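You operate a simulated robot arm through the tools that you are given. There is no shell and no other tool.

The job below is to be done with a simulated robot arm. You get a single attempt, and the scene is never put back.

JOB
Brush the scraps off the grey-handled filter in the drip tray's ring.
Fine: then stand it on the marble bench; use the pink brush and put it back. Set down upright: grey-handled filter, pink brush. What is to be rubbed or washed off counts as gone when no trace of it is left.

The check looks at the end state, three seconds after you hand in, the way a careful person would. Anything else that was tipped, shoved, dropped, spilled or broken makes it a failure.

ROBOT AND FRAMES
A 6-joint arm with a two-finger gripper, fixed in place. Base frame: the origin is on the floor under the middle of its stand, x ahead of it, y to its left, z up; the work surface is at about z = 815. Units: mm, degrees, N and s.
It reaches about 1572 mm from its shoulder. Its first joint turns from -166.0 to 166.0 degrees. Payload 2.45 kg.
The tool frame sits at the grasp point between the pads (the TCP): z along the fingers, y along the line on which they close. The tips reach 20 mm beyond it. The gripper opens to 140 mm; its body begins 168 mm behind the TCP.
Orientation is that of the tool frame in the base frame, as a unit quaternion [x, y, z, w]. With the fingers straight down and closing along the base's y, the tool's x points along the base's -x, its y along +y and its z along -z.

CONTROLS
- The arm moves only by the tool drive_tool. Its argument "series" is a list of rows, each an object (a shift or turn left out is 0, a gripper value left out holds the last) with "dp": the shift along the tool's x, y, z in m, a list of three; "rotation": the turn, a rotation vector about the tool's x, y, z in degrees, a list of three; "fingers": the finger opening in m, from 0 to 0.14. In form: [{"dp": [dx, dy, dz], "rotation": [rx, ry, rz], "fingers": fingers}, ...]. A call has 1 to 20 rows; each row shifts and turns the commanded pose from where the row before left it, along the tool's axes as they then stand. Each row takes 0.2 s and may step no farther than 50 mm and 8.6 degrees from the row before; otherwise, or with a gripper value out of range, the whole call is refused. A pose out of reach is approached as far as the arm can. The call stops where the force on the tool passes 40 N (or 10 N more than at its start, if that is more) or the arm is blocked; 0.2 s more then pass. Each finger travels about 45 mm/s and halts on what it meets, pressing with about 29 N; the grip force reading is that of the motor and also rises with nothing between the fingers. The clock runs only during rows and for 0.2 s after the last one: add rows that do not move to give the fingers time. It gives the time, the measured TCP pose, the force on the tool (base axes), the opening and the grip force at its end, in the units of the frame above (readings bear some noise), with the torque about the TCP (base axes, N m) and any sound that the robot's microphone picked up.
- Cameras (640 x 400 px; columns grow to the right, rows downward): "scene" is fixed at [400.6, -498.5, 1579.9]; the picture's right is [0.68, -0.74, 0.00], its down [-0.52, -0.48, -0.70] and it looks along [0.52, 0.47, -0.71] (base axes); focal length 310 px, centre (320, 200). "wrist" rides on the gripper at [78, 11, -209] in the tool frame; the picture's right is [-0.14, 0.99, 0.00], its down [-0.92, -0.13, -0.37] and it looks along [-0.36, -0.05, 0.93] (tool axes); focal length 280 px, centre (320, 200). There is no depth. A picture from a camera that has moved, and an enlarged one, comes with that camera's place and axes in the base frame and with its lens.
- snapshot(camera): a new picture of that camera. It takes no simulated time.
- inspect(camera, box): a new picture of the part [left, top, right, bottom] of that camera's present view, enlarged. It takes no simulated time.
- hand_in(): hands the job in; it is judged then, once.

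Nothing tells you positions but the pictures and the camera data. Unless the task says otherwise, let go and move clear before handing in.

The tools are called after "Call:" as a command line: name --argument value ..., lists and objects as JSON in quotes. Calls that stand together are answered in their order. drive_tool: Moves the arm, as the interface text tells. Its arguments: {"type":"object","properties":{"series":{"type":"array","items":{"type":"object","properties":{"dp":{"type":"array","items":{"type":"number"}},"rotation":{"type":"array","items":{"type":"number"}},"fingers":{"type":"number"}}}}},"required":["series"]} The other tools are called the same way: snapshot (camera) takes a picture; inspect (camera, box) takes an enlarged picture of a part of a camera's view; hand_in () hands the job in.

At the start:

```text
t: 0.0
tcp_pos: [854.6, -98.5, 1156.4]
orientation: [0.001, 1.0, -0.001, 0.001]
wrist_force: [0.8, 1.0, 0.4]
torque: [0.0, 0.02, -0.02]
opening: 139.7
gripper_force: 0.1
```

scene: 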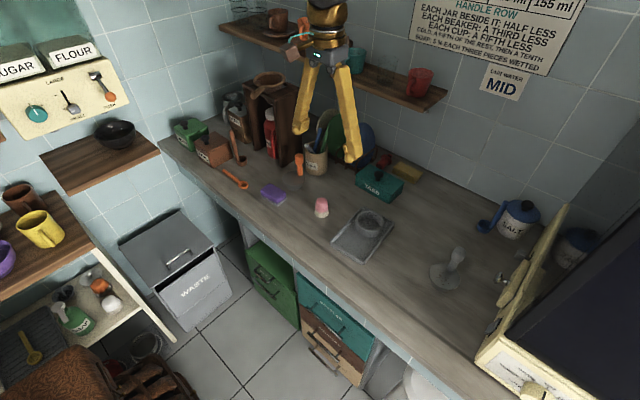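
wrist: 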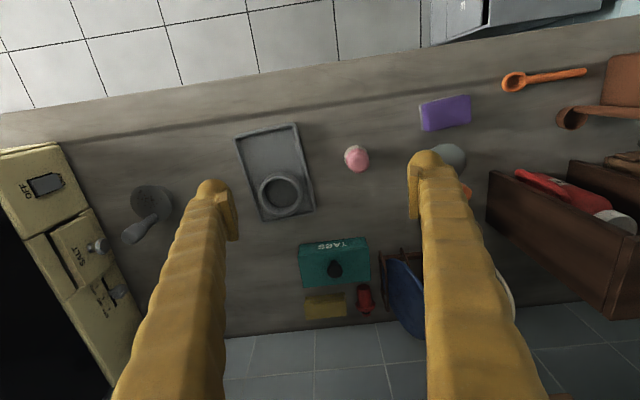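

I see a bench with a drip tray that has a ring, a small pink item, a grey item with a handle, a sponge and other things. I will look closer before moving.

Call:
inspect --camera "scene" --box '[280, 170, 500, 310]'

Call:
inspect --camera "scene" --box '[160, 60, 440, 235]'

Call:
inspect --camera "wrist" --box '[100, 90, 400, 280]'

Call:
inspect --camera "scene" --box '[0, 0, 160, 100]'

Call:
inspect --camera "scene" --box '[400, 0, 600, 125]'

```text
2.86 times, centred on (390, 240) of scene
camera zoom: at [400.6, -498.5, 1579.9], right [0.68, -0.74, 0.0], down [-0.52, -0.48, -0.7], along [0.52, 0.47, -0.71], focal length 887 px, centre (120, 86)
```

zoom: 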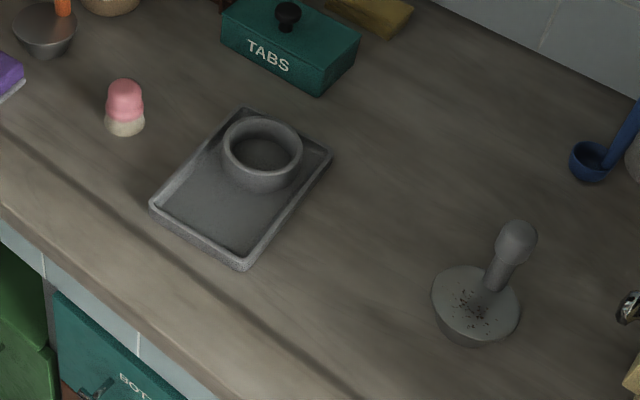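

```text
2.29 times, centred on (300, 148) of scene
camera zoom: at [400.6, -498.5, 1579.9], right [0.68, -0.74, 0.0], down [-0.52, -0.48, -0.7], along [0.52, 0.47, -0.71], focal length 710 px, centre (366, 320)
```

zoom: 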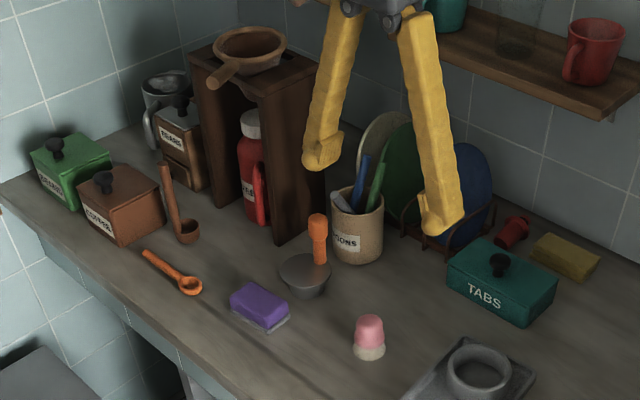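

```text
2.11 times, centred on (250, 185) of wrist
camera zoom: at [776.6, -87.0, 1365.2], right [0.14, 0.99, 0.0], down [0.92, -0.13, 0.37], along [0.37, -0.05, -0.93], focal length 590 px, centre (467, 232)
```

zoom: 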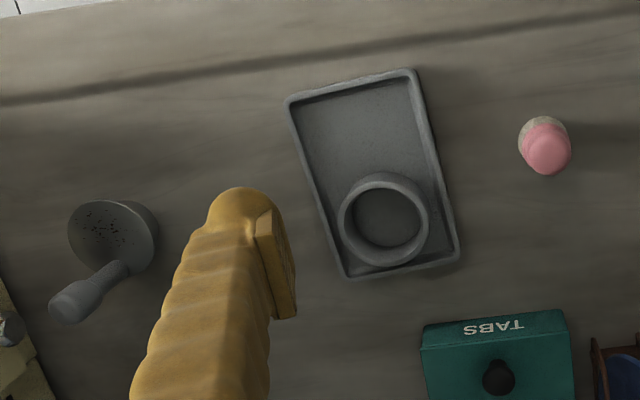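

```text
4.00 times, centred on (80, 50) of scene
camera zoom: at [400.6, -498.5, 1579.9], right [0.68, -0.74, 0.0], down [-0.52, -0.48, -0.7], along [0.52, 0.47, -0.71], focal length 1242 px, centre (1280, 800)
```

zoom: 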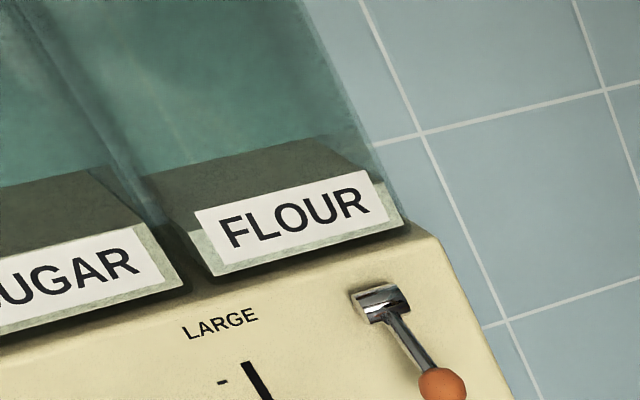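

```text
3.20 times, centred on (500, 62) of scene
camera zoom: at [400.6, -498.5, 1579.9], right [0.68, -0.74, 0.0], down [-0.52, -0.48, -0.7], along [0.52, 0.47, -0.71], focal length 993 px, centre (-256, 640)
```

zoom: 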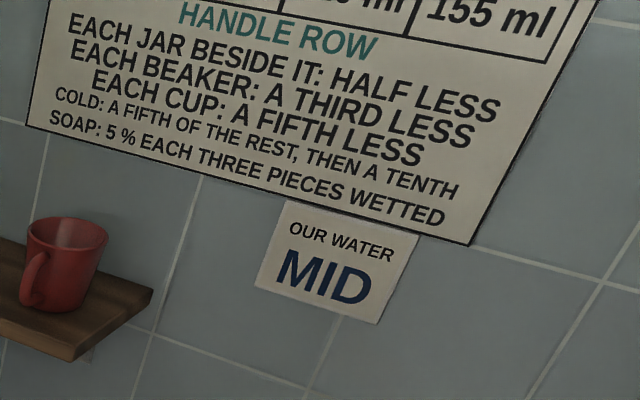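

The grey-handled filter (scraps on its disc, vertical off-centre handle) is at roughly (945, -448), the tray ring at about (960, -189) and the pink brush at about (913, -36). I'll move the wrist camera towards the filter for a better look.

Call:
drive_tool --series '[{"dp": [-0.005, -0.04, 0.006]}, {"dp": [-0.005, -0.04, 0.006]}, {"dp": [-0.005, -0.04, 0.006]}, {"dp": [-0.005, -0.04, 0.006]}, {"dp": [-0.005, -0.04, 0.006]}, {"dp": [-0.005, -0.04, 0.006]}, {"dp": [-0.005, -0.04, 0.006]}, {"dp": [0, 0, 0]}]'

Call:
snapshot --camera "wrist"

Call:
snapshot --camera "scene"

```text
t: 1.8
tcp_pos: [890.5, -379.0, 1114.2]
orientation: [0.001, 1.0, -0.001, 0.0]
wrist_force: [-0.7, -0.5, 0.3]
torque: [-0.07, 0.02, -0.01]
opening: 140.1
gripper_force: 0.0
```

```text
taken
camera wrist: at [812.3, -368.0, 1323.3], right [0.14, 0.99, 0.0], down [0.92, -0.13, 0.37], along [0.37, -0.05, -0.93], focal length 280 px, centre (320, 200)
```

wrist: 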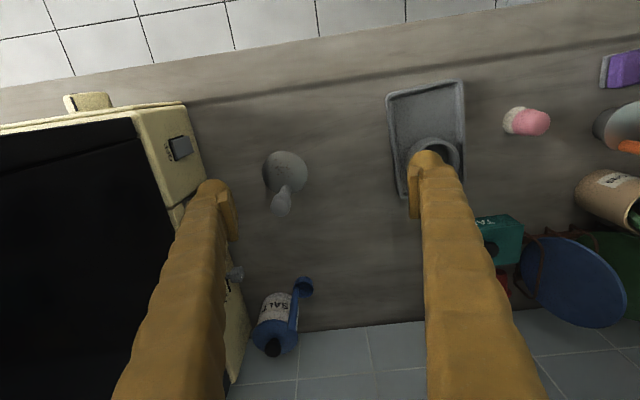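

```text
taken
```

scene: 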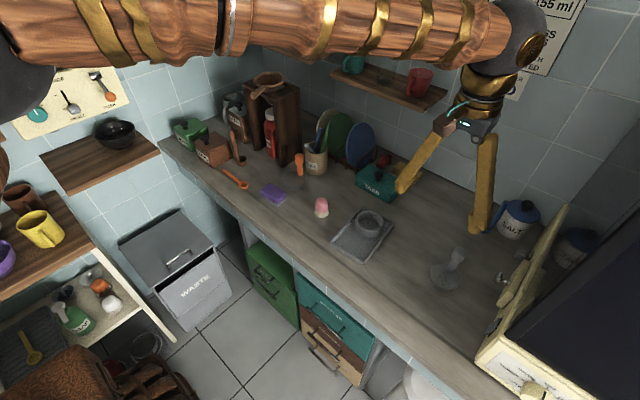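

The filter is visible in clear view between the fingers. I'll enlarge it for details.

Call:
inspect --camera "wrist" --box '[240, 130, 352, 230]'

Call:
inspect --camera "scene" --box '[410, 230, 500, 300]'

Call:
inspect --camera "scene" --box '[390, 70, 550, 250]'

Call:
inspect --camera "scene" --box '[300, 180, 410, 260]'

```text
4.00 times, centred on (296, 180) of wrist
camera zoom: at [812.3, -368.0, 1323.3], right [0.14, 0.99, 0.0], down [0.92, -0.13, 0.37], along [0.37, -0.05, -0.93], focal length 1122 px, centre (416, 280)
```

zoom: 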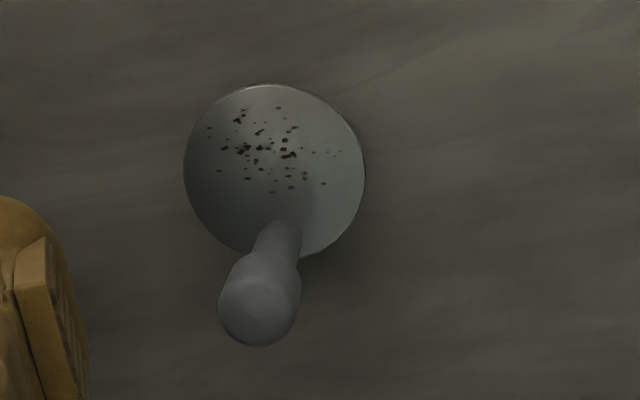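

```text
5.71 times, centred on (455, 265) of scene
camera zoom: at [400.6, -498.5, 1579.9], right [0.68, -0.74, 0.0], down [-0.52, -0.48, -0.7], along [0.52, 0.47, -0.71], focal length 1774 px, centre (-451, -171)
```

zoom: 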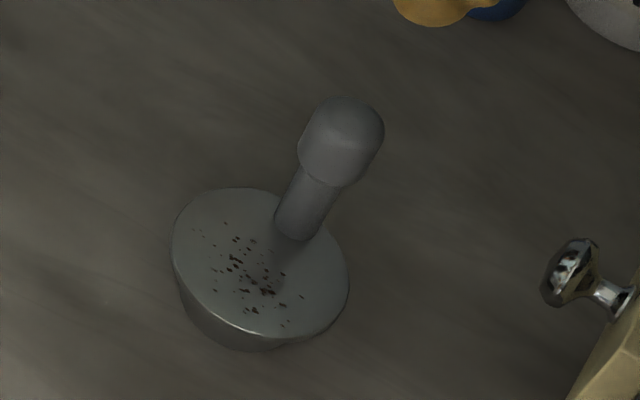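

```text
2.22 times, centred on (470, 160) of scene
camera zoom: at [400.6, -498.5, 1579.9], right [0.68, -0.74, 0.0], down [-0.52, -0.48, -0.7], along [0.52, 0.47, -0.71], focal length 690 px, centre (-13, 289)
```

zoom: 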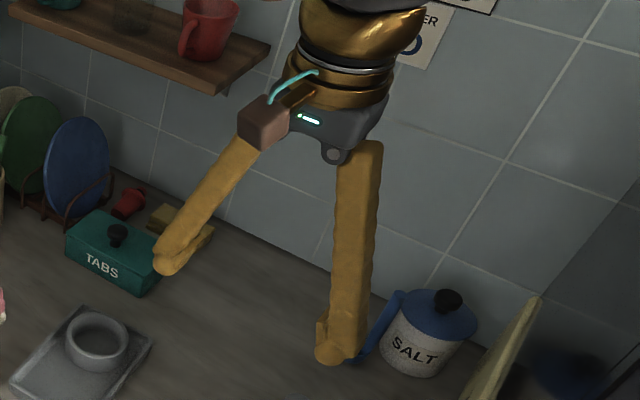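

```text
5.00 times, centred on (355, 220) of scene
camera zoom: at [400.6, -498.5, 1579.9], right [0.68, -0.74, 0.0], down [-0.52, -0.48, -0.7], along [0.52, 0.47, -0.71], focal length 1552 px, centre (145, 100)
```

zoom: 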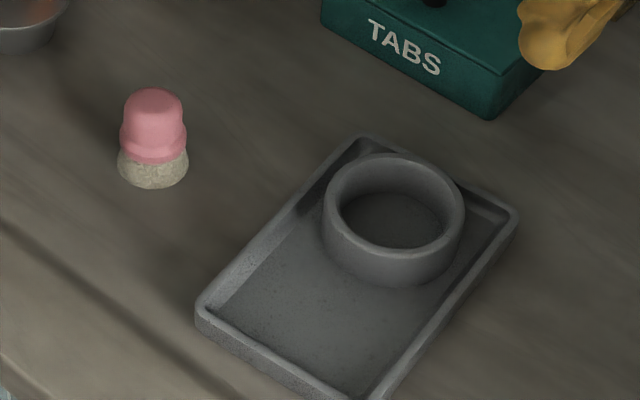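

The filter's puck top is at about z=862, its handle knob near (966, -449, 935), with the handle offset towards +x. I'll move above the handle with a narrower opening and check the alignment.

Call:
drive_tool --series '[{"dp": [-0.0253, -0.0233, 0.018], "fingers": 0.08}, {"dp": [-0.0253, -0.0233, 0.018]}, {"dp": [-0.0253, -0.0233, 0.018]}, {"dp": [0, 0, 0]}, {"dp": [0, 0, 0]}]'

Call:
snapshot --camera "wrist"

Call:
inspect --camera "scene" --box '[370, 120, 570, 300]'

```text
t: 3.0
tcp_pos: [969.5, -448.4, 1060.9]
orientation: [0.001, 1.0, 0.0, 0.001]
wrist_force: [0.4, 0.8, 0.6]
torque: [-0.02, -0.02, -0.01]
opening: 79.8
gripper_force: 0.0
```

```text
taken
camera wrist: at [890.1, -437.4, 1270.1], right [0.14, 0.99, 0.0], down [0.92, -0.13, 0.37], along [0.37, -0.05, -0.93], focal length 280 px, centre (320, 200)
```

wrist: 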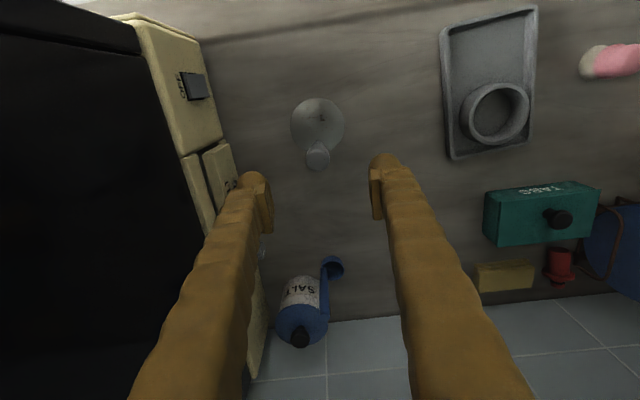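

```text
2.22 times, centred on (470, 210) of scene
camera zoom: at [400.6, -498.5, 1579.9], right [0.68, -0.74, 0.0], down [-0.52, -0.48, -0.7], along [0.52, 0.47, -0.71], focal length 690 px, centre (-13, 178)
```

zoom: 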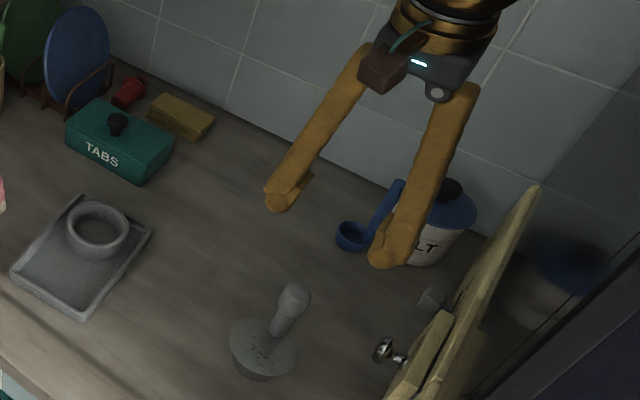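

The handle sits almost under the tool. I'll zoom in for a finer alignment.

Call:
inspect --camera "wrist" --box '[270, 85, 370, 185]'

Call:
inspect --camera "wrist" --box '[430, 0, 550, 170]'

```text
4.00 times, centred on (320, 135) of wrist
camera zoom: at [890.1, -437.4, 1270.1], right [0.14, 0.99, 0.0], down [0.92, -0.13, 0.37], along [0.37, -0.05, -0.93], focal length 1122 px, centre (320, 460)
```

zoom: 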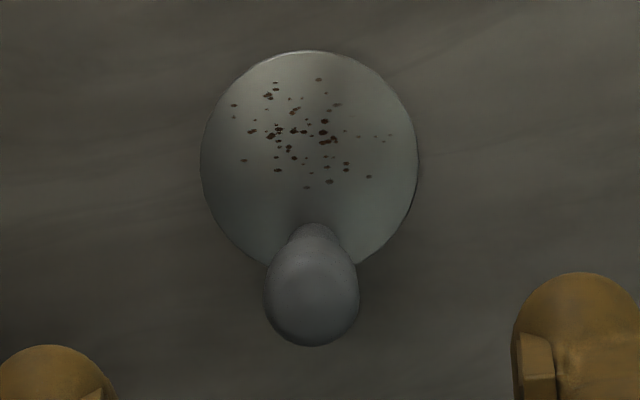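

```text
2.35 times, centred on (490, 85) of wrist
camera zoom: at [890.1, -437.4, 1270.1], right [0.14, 0.99, 0.0], down [0.92, -0.13, 0.37], along [0.37, -0.05, -0.93], focal length 660 px, centre (-80, 471)
```

zoom: 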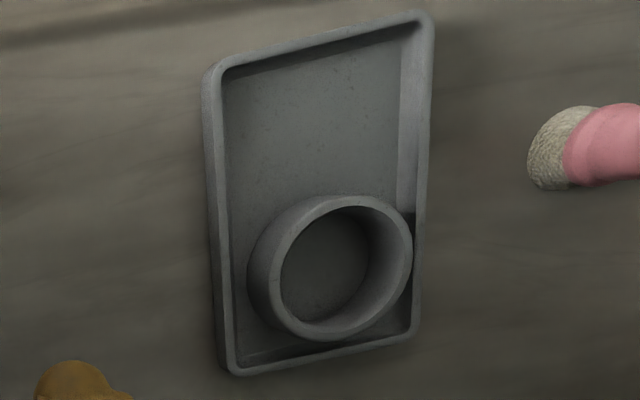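

The handle axis is at about (969, -450), almost right under the TCP. I'll descend partway and check again.

Call:
drive_tool --series '[{"dp": [0, -0.0015, 0.03]}, {"dp": [0, 0, 0.03]}, {"dp": [0, 0, 0.03]}, {"dp": [0, 0, 0]}, {"dp": [0, 0, 0]}]'

Call:
snapshot --camera "wrist"

Call:
inspect --camera "scene" --box '[400, 150, 530, 300]'

```text
t: 4.2
tcp_pos: [967.9, -452.1, 971.0]
orientation: [0.001, 1.0, -0.001, 0.002]
wrist_force: [0.1, 0.3, 0.4]
torque: [0.03, 0.02, -0.03]
opening: 79.7
gripper_force: 0.1
```

```text
taken
camera wrist: at [889.1, -440.9, 1179.5], right [0.14, 0.99, 0.0], down [0.92, -0.13, 0.37], along [0.37, -0.05, -0.93], focal length 280 px, centre (320, 200)
```

wrist: 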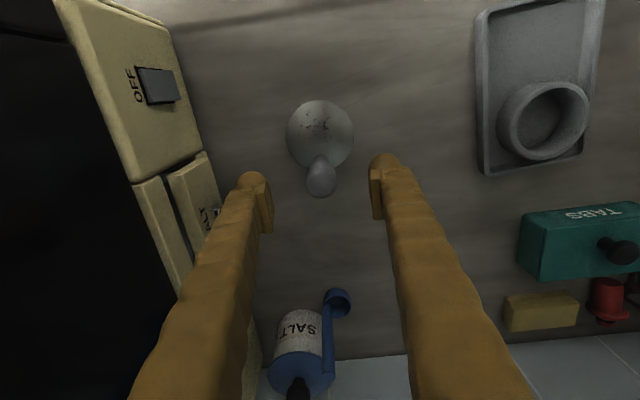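

```text
2.67 times, centred on (465, 225) of scene
camera zoom: at [400.6, -498.5, 1579.9], right [0.68, -0.74, 0.0], down [-0.52, -0.48, -0.7], along [0.52, 0.47, -0.71], focal length 828 px, centre (-67, 133)
```

zoom: 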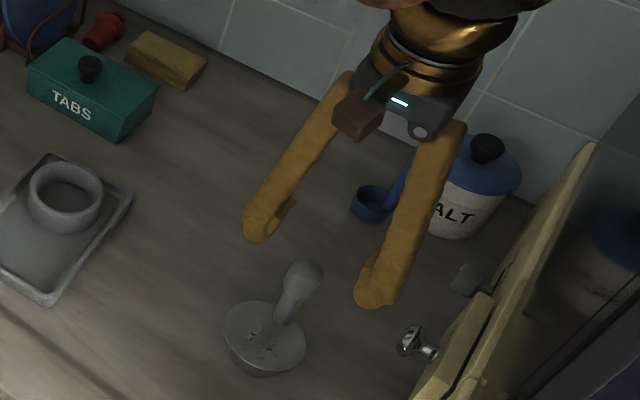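

The knob is centred between the pads. I'll descend to the knob and close the fingers.

Call:
drive_tool --series '[{"dp": [0, 0.0005, 0.02]}, {"dp": [0, 0, 0.02]}, {"dp": [0, 0, 0]}, {"dp": [0, 0, 0], "fingers": 0.04}, {"dp": [0, 0, 0]}, {"dp": [0, 0, 0]}, {"dp": [0, 0, 0]}]'

Call:
snapshot --camera "wrist"

Call:
inspect --camera "scene" --box '[400, 170, 530, 300]'

```text
t: 5.8
tcp_pos: [967.3, -450.1, 930.2]
orientation: [0.001, 1.0, 0.0, 0.001]
wrist_force: [0.0, 0.2, 0.0]
torque: [0.0, 0.0, 0.0]
opening: 39.9
gripper_force: 0.0
```

```text
taken
camera wrist: at [888.4, -438.7, 1140.5], right [0.14, 0.99, 0.0], down [0.92, -0.13, 0.37], along [0.37, -0.05, -0.93], focal length 280 px, centre (320, 200)
```

wrist: 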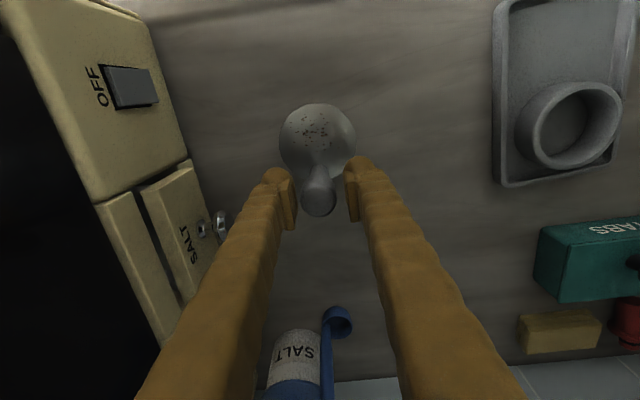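

```text
3.08 times, centred on (465, 235) of scene
camera zoom: at [400.6, -498.5, 1579.9], right [0.68, -0.74, 0.0], down [-0.52, -0.48, -0.7], along [0.52, 0.47, -0.71], focal length 955 px, centre (-126, 92)
```

zoom: 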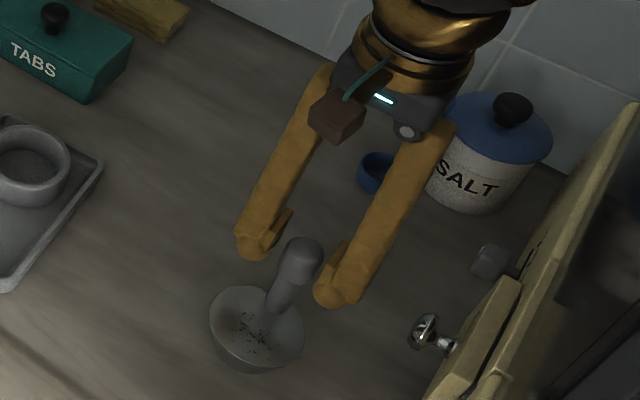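

The knob lies between the pads. I'll close on it and read the grip.

Call:
drive_tool --series '[{"dp": [0, -0.001, 0], "fingers": 0.02}, {"dp": [0, 0, 0], "fingers": 0.015}, {"dp": [0, 0, 0]}, {"dp": [0, 0, 0]}, {"dp": [0, 0, 0]}]'

Call:
inspect --camera "wrist" --box '[240, 90, 400, 250]'

Call:
inspect --camera "scene" --box '[400, 170, 530, 300]'

```text
t: 7.0
tcp_pos: [967.2, -450.3, 931.8]
orientation: [0.001, 1.0, 0.0, 0.001]
wrist_force: [0.4, -0.1, 0.0]
torque: [0.02, 0.0, 0.01]
opening: 28.3
gripper_force: 28.9
```

```text
2.50 times, centred on (320, 170) of wrist
camera zoom: at [887.7, -439.6, 1140.4], right [0.14, 0.99, 0.0], down [0.92, -0.13, 0.37], along [0.37, -0.05, -0.93], focal length 701 px, centre (320, 275)
```

zoom: 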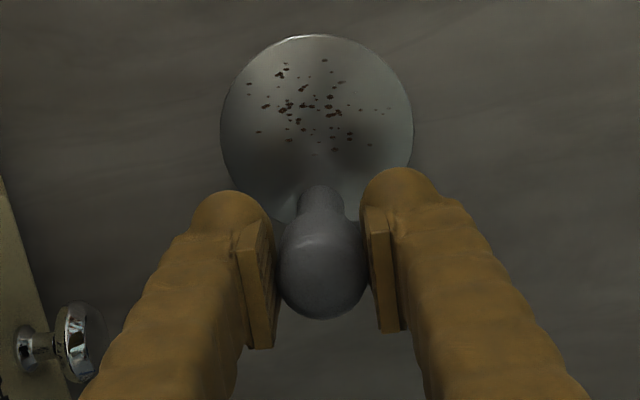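

```text
3.08 times, centred on (465, 235) of scene
camera zoom: at [400.6, -498.5, 1579.9], right [0.68, -0.74, 0.0], down [-0.52, -0.48, -0.7], along [0.52, 0.47, -0.71], focal length 955 px, centre (-126, 92)
```

zoom: 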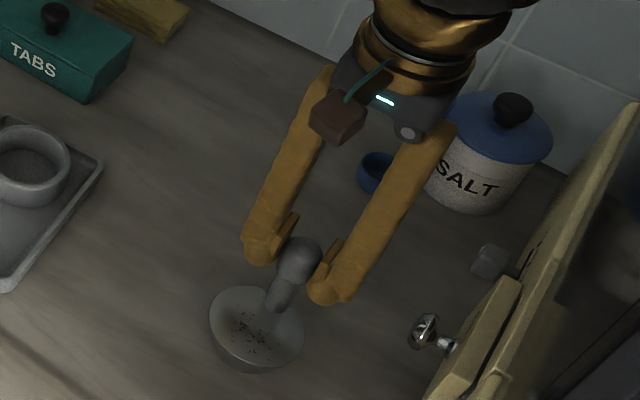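

The knob is gripped at 28.3 mm. I'll lift gently and see whether the filter comes up straight.

Call:
drive_tool --series '[{"dp": [0, 0, -0.005]}, {"dp": [0, 0, -0.01]}, {"dp": [0, 0, -0.015]}, {"dp": [0, 0, 0]}]'

Call:
inspect --camera "wrist" --box '[240, 90, 400, 250]'

Call:
inspect --camera "scene" --box '[400, 170, 530, 300]'

```text
t: 8.0
tcp_pos: [966.8, -450.0, 960.9]
orientation: [0.001, 1.0, 0.0, 0.0]
wrist_force: [-1.7, 0.3, 0.3]
torque: [0.03, -0.01, -0.02]
opening: 15.0
gripper_force: 0.2
```

```text
2.50 times, centred on (320, 170) of wrist
camera zoom: at [887.4, -439.6, 1169.3], right [0.14, 0.99, 0.0], down [0.92, -0.13, 0.37], along [0.37, -0.05, -0.93], focal length 701 px, centre (320, 275)
```

zoom: 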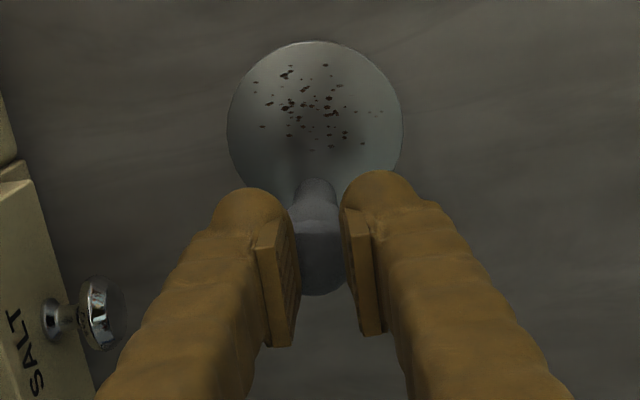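

```text
3.08 times, centred on (465, 235) of scene
camera zoom: at [400.6, -498.5, 1579.9], right [0.68, -0.74, 0.0], down [-0.52, -0.48, -0.7], along [0.52, 0.47, -0.71], focal length 955 px, centre (-126, 92)
```

zoom: 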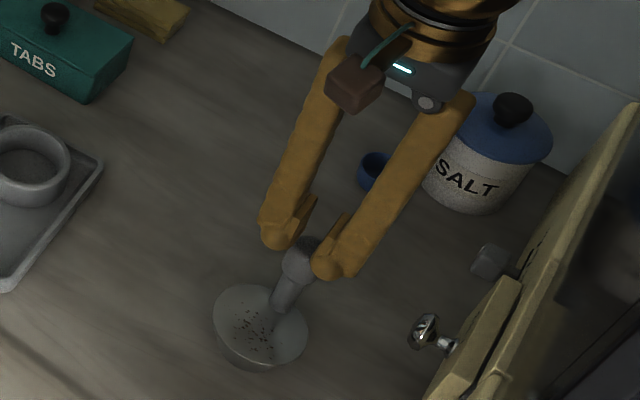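

The pads slid off the knob's dome; the filter is still standing, shifted a few mm at most. I'll open up, look closely, and regrip lower on the handle's neck.

Call:
drive_tool --series '[{"dp": [0, 0, 0], "fingers": 0.06}, {"dp": [0, 0, 0]}, {"dp": [0, 0, 0]}]'

Call:
inspect --camera "scene" --box '[430, 200, 510, 290]'

Call:
inspect --camera "wrist" --box '[240, 90, 400, 250]'

```text
t: 8.8
tcp_pos: [966.4, -450.0, 961.6]
orientation: [0.001, 1.0, -0.001, 0.001]
wrist_force: [-0.2, -0.4, 0.1]
torque: [0.0, 0.01, -0.03]
opening: 59.9
gripper_force: 0.0
```

```text
4.44 times, centred on (470, 245) of scene
camera zoom: at [400.6, -498.5, 1579.9], right [0.68, -0.74, 0.0], down [-0.52, -0.48, -0.7], along [0.52, 0.47, -0.71], focal length 1380 px, centre (-347, 0)
```

zoom: 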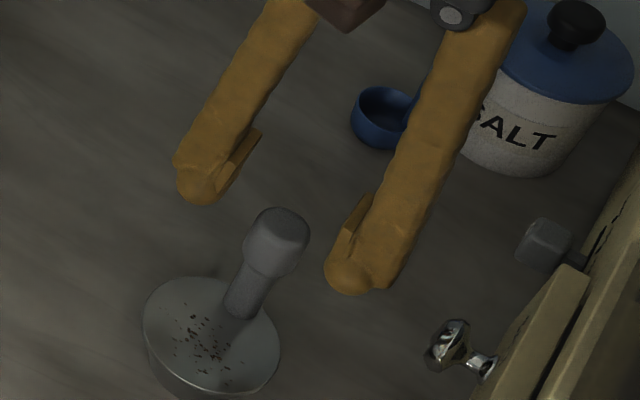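

```text
2.50 times, centred on (320, 170) of wrist
camera zoom: at [887.4, -439.6, 1169.3], right [0.14, 0.99, 0.0], down [0.92, -0.13, 0.37], along [0.37, -0.05, -0.93], focal length 701 px, centre (320, 275)
```

zoom: 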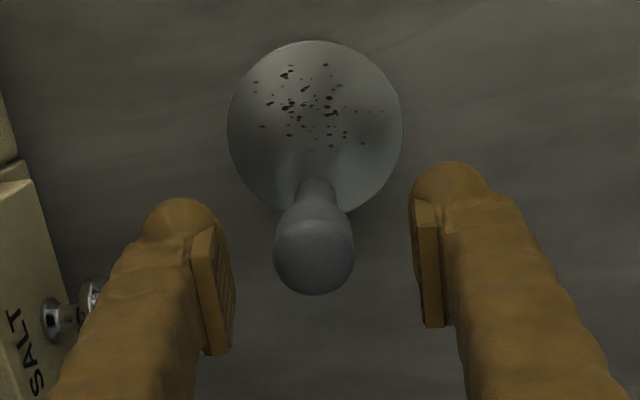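

The knob looks to span about z 920–948 with a ~19 mm neck below and the puck top near z 866. Since the puck hangs off-centre towards -x, I'll rotate the gripper 90° so it closes along x, which resists the tilt better, and grip the neck.

Call:
drive_tool --series '[{"dp": [0, 0, -0.03]}, {"dp": [0, 0, -0.03]}, {"rotation": [0, 0, 8.2]}, {"rotation": [0, 0, 8.2]}, {"rotation": [0, 0, 8.2]}, {"rotation": [0, 0, 8.2]}, {"rotation": [0, 0, 8.2]}, {"rotation": [0, 0, 8.2]}, {"rotation": [0, 0, 8.2]}, {"rotation": [0, 0, 8.2]}, {"rotation": [0, 0, 8.2]}, {"rotation": [0, 0, 8.2]}, {"rotation": [0, 0, 8.0]}, {"dp": [0, 0, 0]}, {"dp": [0, 0, 0]}]'

Call:
snapshot --camera "wrist"

Call:
inspect --camera "scene" --box '[370, 120, 570, 300]'

```text
t: 12.0
tcp_pos: [967.2, -449.8, 1019.7]
orientation: [0.708, 0.707, 0.001, 0.001]
wrist_force: [0.3, -0.8, -0.2]
torque: [-0.03, 0.0, 0.01]
opening: 59.9
gripper_force: 0.0
```

```text
taken
camera wrist: at [976.0, -372.2, 1229.5], right [0.99, -0.14, 0.0], down [-0.13, -0.92, 0.37], along [-0.05, -0.37, -0.93], focal length 280 px, centre (320, 200)
```

wrist: 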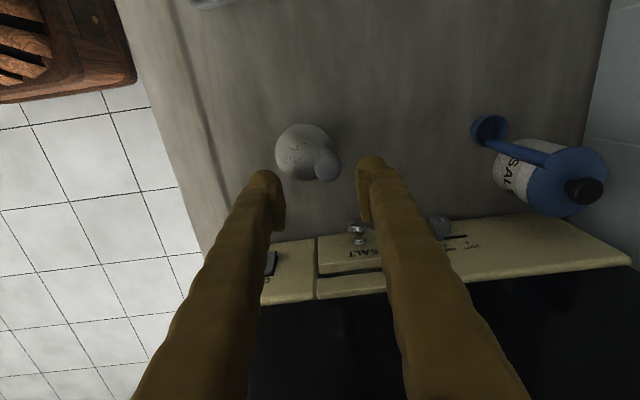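

```text
2.22 times, centred on (470, 210) of scene
camera zoom: at [400.6, -498.5, 1579.9], right [0.68, -0.74, 0.0], down [-0.52, -0.48, -0.7], along [0.52, 0.47, -0.71], focal length 690 px, centre (-13, 178)
```

zoom: 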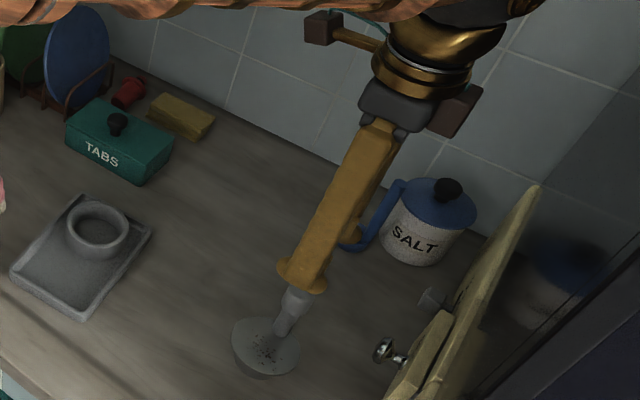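

The gripper now closes along x. I'll zoom in to align precisely on the handle.

Call:
inspect --camera "wrist" --box '[260, 105, 380, 225]'

```text
3.33 times, centred on (320, 165) of wrist
camera zoom: at [976.0, -372.2, 1229.5], right [0.99, -0.14, 0.0], down [-0.13, -0.92, 0.37], along [-0.05, -0.37, -0.93], focal length 935 px, centre (320, 317)
```

zoom: 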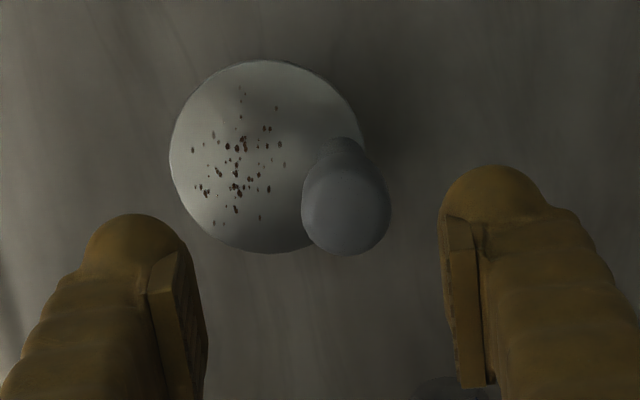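

The handle axis works out to about (974, -453) with the puck centre near (945, -448). I'll shift onto it, lower partway and verify.

Call:
drive_tool --series '[{"dp": [-0.0032, 0.0068, 0.02]}, {"dp": [0, 0, 0.02]}, {"dp": [0, 0, 0.02]}, {"dp": [0, 0, 0]}, {"dp": [0, 0, 0]}]'

Call:
inspect --camera "wrist" --box '[240, 105, 400, 265]'

Call:
inspect --camera "scene" --box '[420, 190, 520, 300]'

```text
t: 13.2
tcp_pos: [971.7, -453.1, 961.1]
orientation: [0.708, 0.706, 0.0, 0.001]
wrist_force: [-0.1, -0.9, 0.1]
torque: [0.0, 0.0, -0.03]
opening: 60.3
gripper_force: 0.1
```

```text
2.50 times, centred on (320, 185) of wrist
camera zoom: at [982.2, -375.8, 1170.4], right [0.99, -0.14, 0.0], down [-0.13, -0.92, 0.37], along [-0.05, -0.37, -0.93], focal length 701 px, centre (320, 238)
```

zoom: 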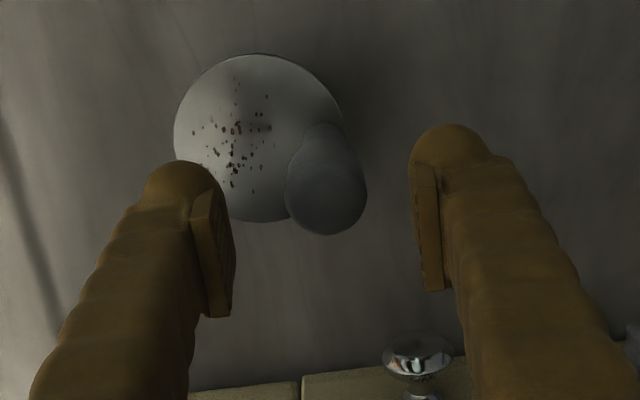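

```text
3.64 times, centred on (470, 245) of scene
camera zoom: at [400.6, -498.5, 1579.9], right [0.68, -0.74, 0.0], down [-0.52, -0.48, -0.7], along [0.52, 0.47, -0.71], focal length 1129 px, centre (-226, 36)
```

zoom: 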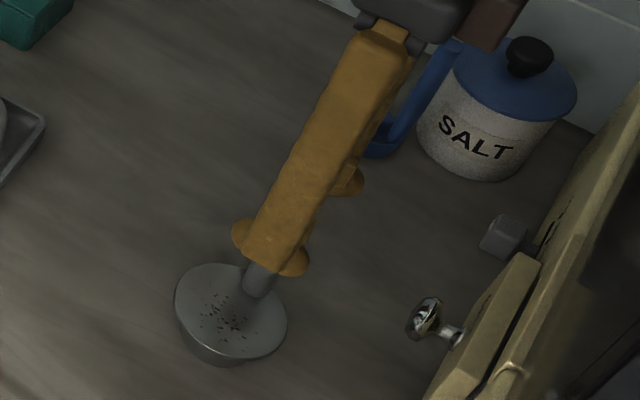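

Well aligned. I'll lower to the neck, then close.

Call:
drive_tool --series '[{"dp": [0, 0.001, 0.02]}, {"dp": [0, 0, 0.02]}, {"dp": [0, 0, 0.02]}, {"dp": [0, 0, 0.006]}, {"dp": [0, 0, 0]}, {"dp": [0, 0, 0]}]'

Call:
inspect --camera "wrist" --box '[240, 105, 400, 265]'

Call:
inspect --camera "scene" --box '[420, 190, 520, 300]'

```text
t: 14.6
tcp_pos: [971.8, -454.1, 896.0]
orientation: [0.708, 0.706, 0.0, 0.001]
wrist_force: [0.4, -0.4, 0.3]
torque: [0.03, 0.0, 0.01]
opening: 60.1
gripper_force: 0.1
```

```text
2.50 times, centred on (320, 185) of wrist
camera zoom: at [982.8, -376.1, 1104.1], right [0.99, -0.14, 0.0], down [-0.13, -0.92, 0.37], along [-0.05, -0.37, -0.93], focal length 701 px, centre (320, 238)
```

zoom: 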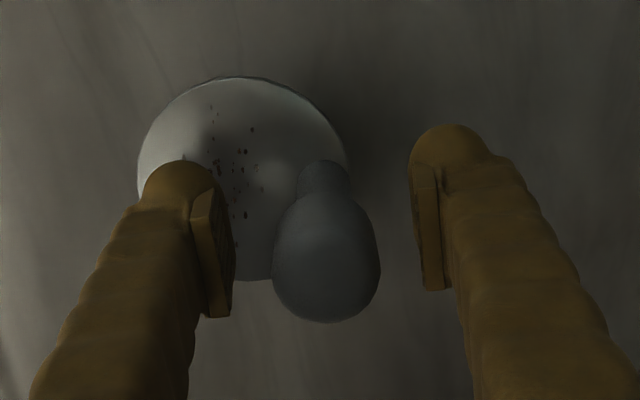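

```text
3.64 times, centred on (470, 245) of scene
camera zoom: at [400.6, -498.5, 1579.9], right [0.68, -0.74, 0.0], down [-0.52, -0.48, -0.7], along [0.52, 0.47, -0.71], focal length 1129 px, centre (-226, 36)
```

zoom: 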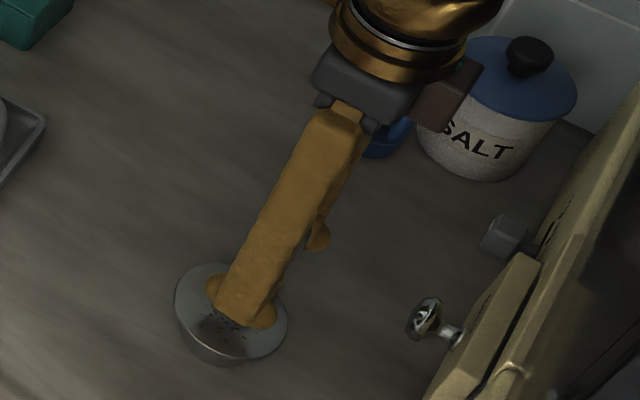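

Tips should be about 12 mm above the puck. I'll go down 4 mm more and close on the neck.

Call:
drive_tool --series '[{"dp": [0, 0, 0.004]}, {"dp": [0, 0, 0], "fingers": 0.03}, {"dp": [0, 0, 0]}, {"dp": [0, 0, 0], "fingers": 0.01}, {"dp": [0, 0, 0]}, {"dp": [0, 0, 0]}, {"dp": [0, 0, 0]}]'

Call:
inspect --camera "wrist" --box '[240, 105, 400, 265]'

```text
t: 16.2
tcp_pos: [974.4, -454.7, 892.6]
orientation: [0.708, 0.707, 0.0, 0.002]
wrist_force: [-1.7, 0.9, 1.9]
torque: [0.06, 0.14, -0.02]
opening: 25.2
gripper_force: 28.9
```

```text
2.50 times, centred on (320, 185) of wrist
camera zoom: at [983.5, -376.1, 1100.1], right [0.99, -0.14, 0.0], down [-0.13, -0.92, 0.37], along [-0.05, -0.37, -0.93], focal length 701 px, centre (320, 238)
```

zoom: 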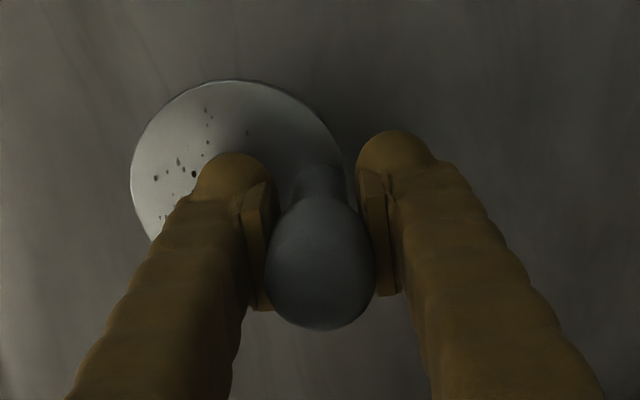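

The grip reads 25.2 mm, below the bulb of the knob, so the bulb should act as a stop. I'll lift slowly and check.

Call:
drive_tool --series '[{"dp": [0, 0, -0.003]}, {"dp": [0, 0, -0.004]}, {"dp": [0, 0, -0.005]}, {"dp": [0, 0, 0]}]'

Call:
inspect --camera "wrist" --box '[240, 105, 400, 265]'

Call:
inspect --camera "scene" --box '[420, 190, 520, 300]'

```text
t: 17.2
tcp_pos: [973.9, -454.8, 902.7]
orientation: [0.708, 0.707, 0.0, 0.001]
wrist_force: [0.3, 0.5, -1.2]
torque: [0.03, -0.05, -0.01]
opening: 25.3
gripper_force: 28.9
```

```text
2.50 times, centred on (320, 185) of wrist
camera zoom: at [984.1, -375.9, 1111.2], right [0.99, -0.14, 0.0], down [-0.13, -0.92, 0.37], along [-0.05, -0.37, -0.93], focal length 701 px, centre (320, 238)
```

zoom: 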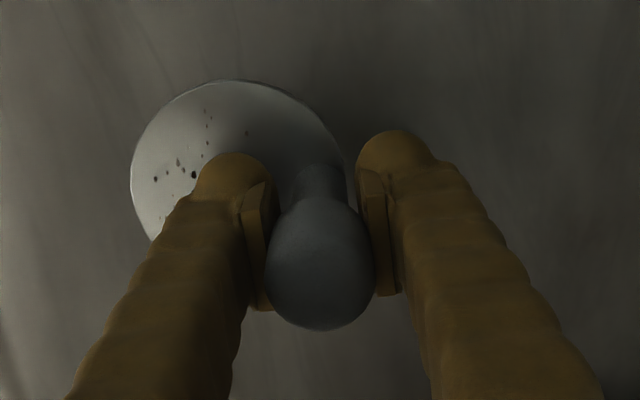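

```text
3.64 times, centred on (470, 245) of scene
camera zoom: at [400.6, -498.5, 1579.9], right [0.68, -0.74, 0.0], down [-0.52, -0.48, -0.7], along [0.52, 0.47, -0.71], focal length 1129 px, centre (-226, 36)
```

zoom: 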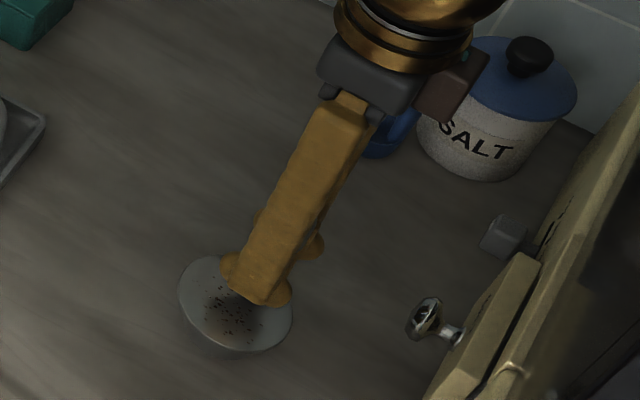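

The filter is lifted securely and upright. I'll raise it to about z=1000 and move towards the tray, stopping short so that the wrist camera looks straight down on the ring.

Call:
drive_tool --series '[{"dp": [0, 0, -0.01]}, {"dp": [0, 0, -0.02]}, {"dp": [0, 0, -0.025]}, {"dp": [0, 0, -0.025]}, {"dp": [0, 0, -0.02]}, {"dp": [0.01, 0, 0]}, {"dp": [0.02, 0, 0]}, {"dp": [0.025, 0, 0]}, {"dp": [0.025, 0, 0]}, {"dp": [0.025, 0, 0]}, {"dp": [0.025, 0, 0]}, {"dp": [0.02, 0, 0]}, {"dp": [0.015, 0, 0]}, {"dp": [0.01, 0, 0]}, {"dp": [0, 0, 0]}, {"dp": [0, 0, 0]}]'

Call:
snapshot --camera "wrist"

Call:
snapshot --camera "scene"

```text
t: 20.6
tcp_pos: [976.2, -279.2, 1003.2]
orientation: [0.708, 0.706, 0.0, 0.001]
wrist_force: [0.6, 0.7, -0.8]
torque: [-0.02, -0.03, 0.01]
opening: 24.7
gripper_force: 29.0
```

```text
taken
camera wrist: at [985.7, -200.5, 1212.5], right [0.99, -0.14, 0.0], down [-0.13, -0.92, 0.37], along [-0.05, -0.37, -0.93], focal length 280 px, centre (320, 200)
```

wrist: 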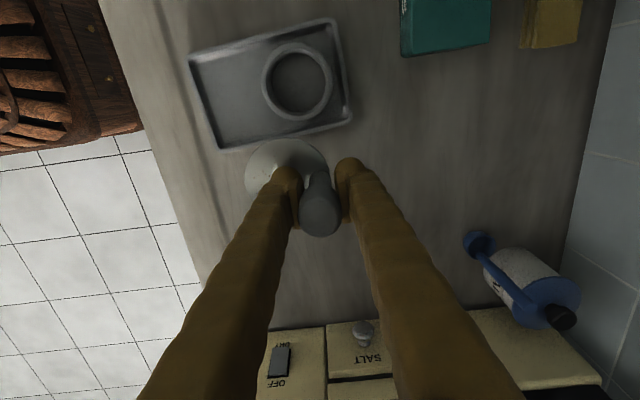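

```text
taken
```

scene: 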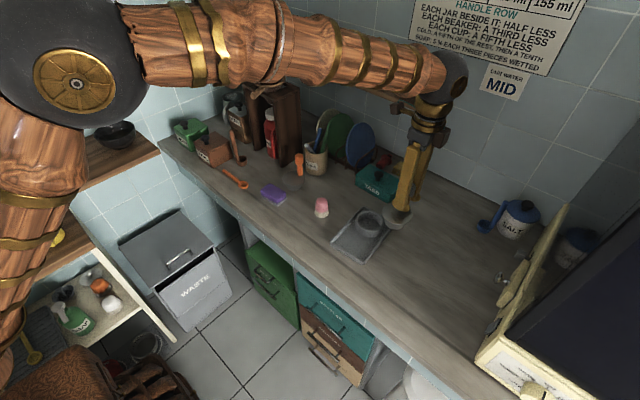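

The ring is now nearly straight below the wrist camera. I'll zoom in on the ring and the held puck.

Call:
inspect --camera "wrist" --box '[230, 20, 370, 130]'

Call:
inspect --camera "wrist" --box '[230, 120, 370, 250]'

Call:
inspect --camera "scene" --box '[330, 140, 450, 270]'

```text
3.64 times, centred on (300, 75) of wrist
camera zoom: at [985.7, -200.5, 1212.5], right [0.99, -0.14, 0.0], down [-0.13, -0.92, 0.37], along [-0.05, -0.37, -0.93], focal length 1020 px, centre (393, 654)
```

zoom: 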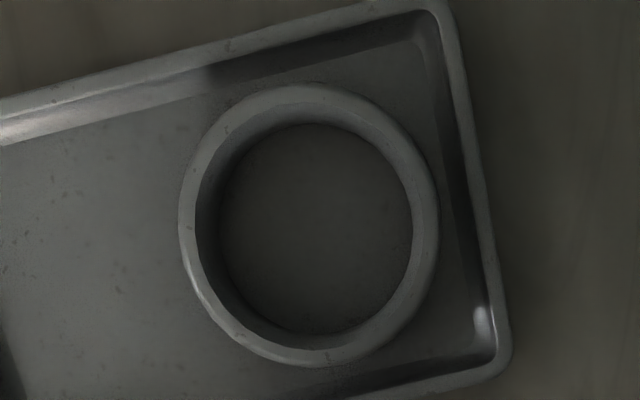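

```text
3.08 times, centred on (300, 185) of wrist
camera zoom: at [985.7, -200.5, 1212.5], right [0.99, -0.14, 0.0], down [-0.13, -0.92, 0.37], along [-0.05, -0.37, -0.93], focal length 863 px, centre (382, 246)
```

zoom: 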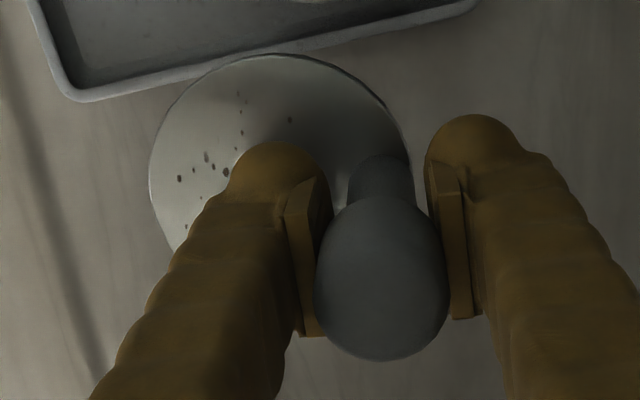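

```text
3.08 times, centred on (390, 205) of scene
camera zoom: at [400.6, -498.5, 1579.9], right [0.68, -0.74, 0.0], down [-0.52, -0.48, -0.7], along [0.52, 0.47, -0.71], focal length 955 px, centre (105, 185)
```

zoom: 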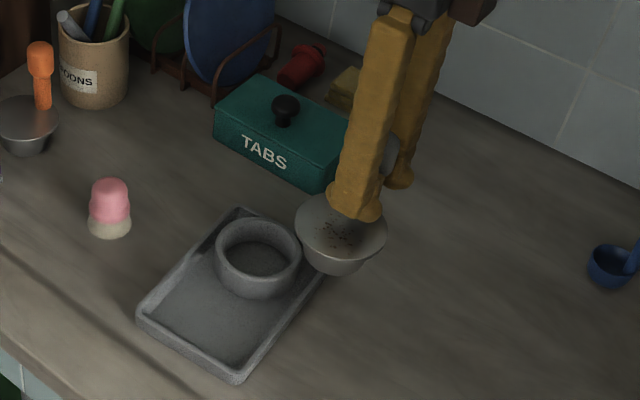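

Ring centre is at about (960, -191); the held bowl's centre is about (-28, +9) from the TCP. Moving the bowl by (+13.3, +78.5) should centre it over the ring; then I'll lower partway and check.

Call:
drive_tool --series '[{"dp": [0.01, 0.0023, 0]}, {"dp": [0.02, 0.0035, 0]}, {"dp": [0.02, 0.0035, 0]}, {"dp": [0.0185, 0.0025, 0]}, {"dp": [0.01, 0.0015, 0]}, {"dp": [0, 0, 0.015]}, {"dp": [0, 0, 0.02]}, {"dp": [0, 0, 0.01]}, {"dp": [0, 0, 0]}, {"dp": [0, 0, 0]}]'

Call:
snapshot --camera "wrist"

Call:
inspect --camera "scene" --box '[330, 150, 430, 260]'

```text
t: 22.8
tcp_pos: [989.5, -199.6, 957.3]
orientation: [0.708, 0.706, 0.0, 0.0]
wrist_force: [0.3, -0.3, -1.4]
torque: [0.02, -0.02, -0.01]
opening: 25.0
gripper_force: 29.0
```

```text
taken
camera wrist: at [998.7, -121.4, 1165.8], right [0.99, -0.14, 0.0], down [-0.13, -0.92, 0.37], along [-0.05, -0.37, -0.93], focal length 280 px, centre (320, 200)
```

wrist: 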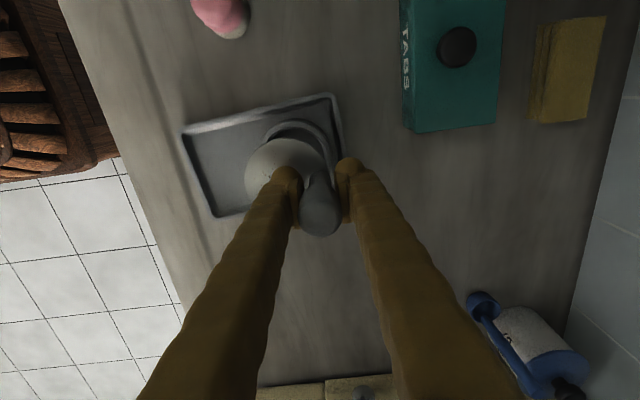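

```text
3.64 times, centred on (380, 205) of scene
camera zoom: at [400.6, -498.5, 1579.9], right [0.68, -0.74, 0.0], down [-0.52, -0.48, -0.7], along [0.52, 0.47, -0.71], focal length 1129 px, centre (102, 182)
```

zoom: 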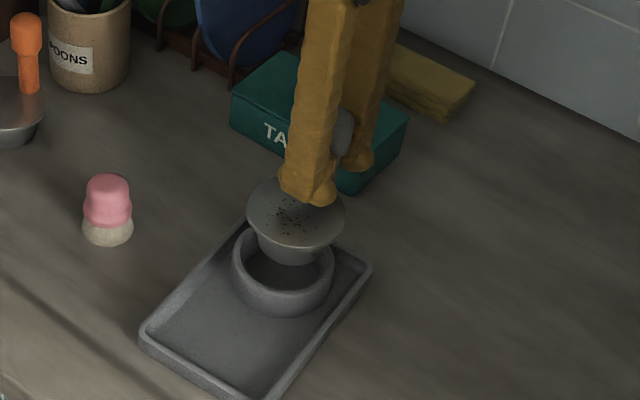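

The bowl is hovering over the ring. I'll zoom to check its centring from both cameras.

Call:
inspect --camera "wrist" --box '[230, 80, 370, 220]'

Call:
inspect --camera "scene" --box '[350, 190, 410, 240]'

```text
2.86 times, centred on (300, 150) of wrist
camera zoom: at [998.7, -121.4, 1165.8], right [0.99, -0.14, 0.0], down [-0.13, -0.92, 0.37], along [-0.05, -0.37, -0.93], focal length 801 px, centre (377, 343)
```

zoom: 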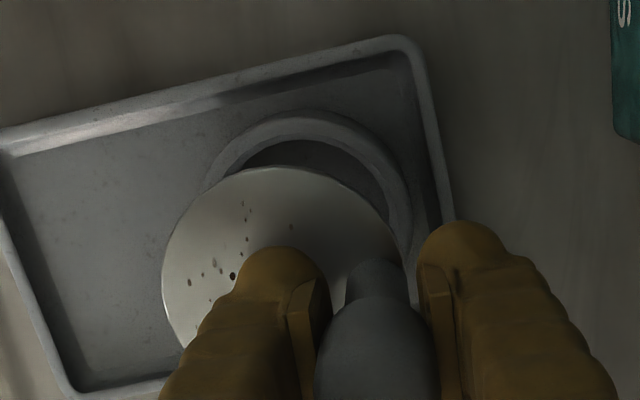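

```text
8.00 times, centred on (380, 215) of scene
camera zoom: at [400.6, -498.5, 1579.9], right [0.68, -0.74, 0.0], down [-0.52, -0.48, -0.7], along [0.52, 0.47, -0.71], focal length 2483 px, centre (-160, 80)
```

zoom: 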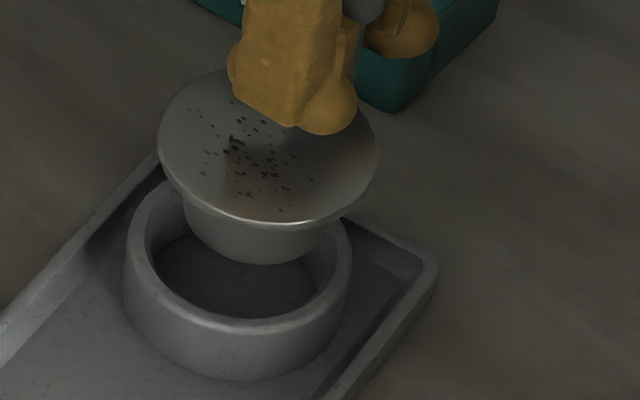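

Both views agree the bowl is centred over the ring to within a couple of mm. I'll lower it gently.

Call:
drive_tool --series '[{"dp": [0, 0, 0.01]}, {"dp": [0, 0, 0.01]}, {"dp": [0, 0, 0.008]}, {"dp": [0, 0, 0.006]}, {"dp": [0, 0, 0]}]'

Call:
inspect --camera "scene" --box '[350, 190, 410, 240]'

```text
t: 24.0
tcp_pos: [990.1, -200.3, 924.1]
orientation: [0.708, 0.706, 0.0, 0.002]
wrist_force: [1.1, 3.2, -0.1]
torque: [0.18, -0.11, -0.11]
opening: 24.9
gripper_force: 28.4
```

```text
8.00 times, centred on (380, 215) of scene
camera zoom: at [400.6, -498.5, 1579.9], right [0.68, -0.74, 0.0], down [-0.52, -0.48, -0.7], along [0.52, 0.47, -0.71], focal length 2483 px, centre (-160, 80)
```

zoom: 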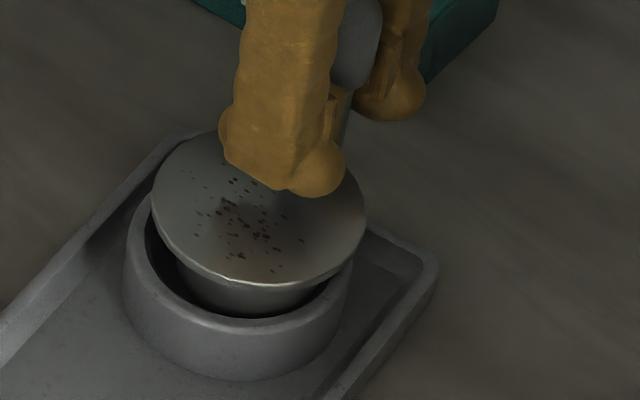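

There's a light side contact of about 3 N pushing +y, so the bowl is slightly too far to -y. I'll nudge +y by 3 mm and re-read.

Call:
drive_tool --series '[{"dp": [0.0015, 0, 0]}, {"dp": [0.0015, 0, 0]}, {"dp": [0, 0, 0]}]'

Call:
inspect --camera "scene" --box '[350, 190, 410, 240]'

Call:
inspect --camera "wrist" --box '[230, 80, 370, 220]'

```text
t: 24.8
tcp_pos: [988.5, -197.7, 924.7]
orientation: [0.708, 0.707, 0.0, 0.002]
wrist_force: [0.0, -0.4, -1.3]
torque: [0.01, -0.06, 0.0]
opening: 24.9
gripper_force: 29.0
```

```text
8.00 times, centred on (380, 215) of scene
camera zoom: at [400.6, -498.5, 1579.9], right [0.68, -0.74, 0.0], down [-0.52, -0.48, -0.7], along [0.52, 0.47, -0.71], focal length 2483 px, centre (-160, 80)
```

zoom: 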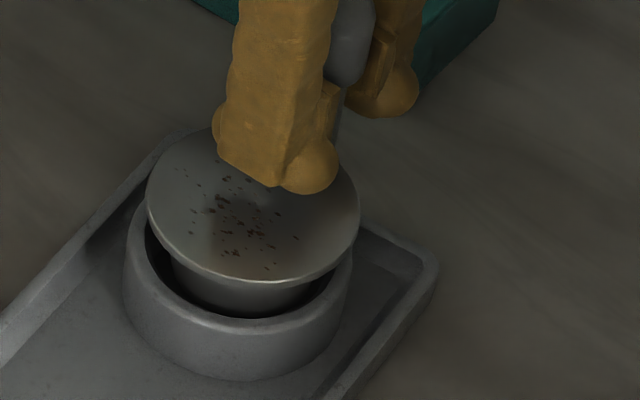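

```text
2.86 times, centred on (300, 150) of wrist
camera zoom: at [998.3, -119.3, 1133.0], right [0.99, -0.14, 0.0], down [-0.13, -0.92, 0.37], along [-0.05, -0.37, -0.93], focal length 801 px, centre (377, 343)
```

zoom: 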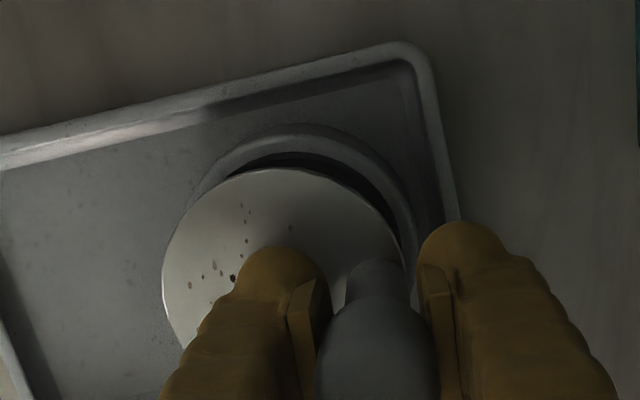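

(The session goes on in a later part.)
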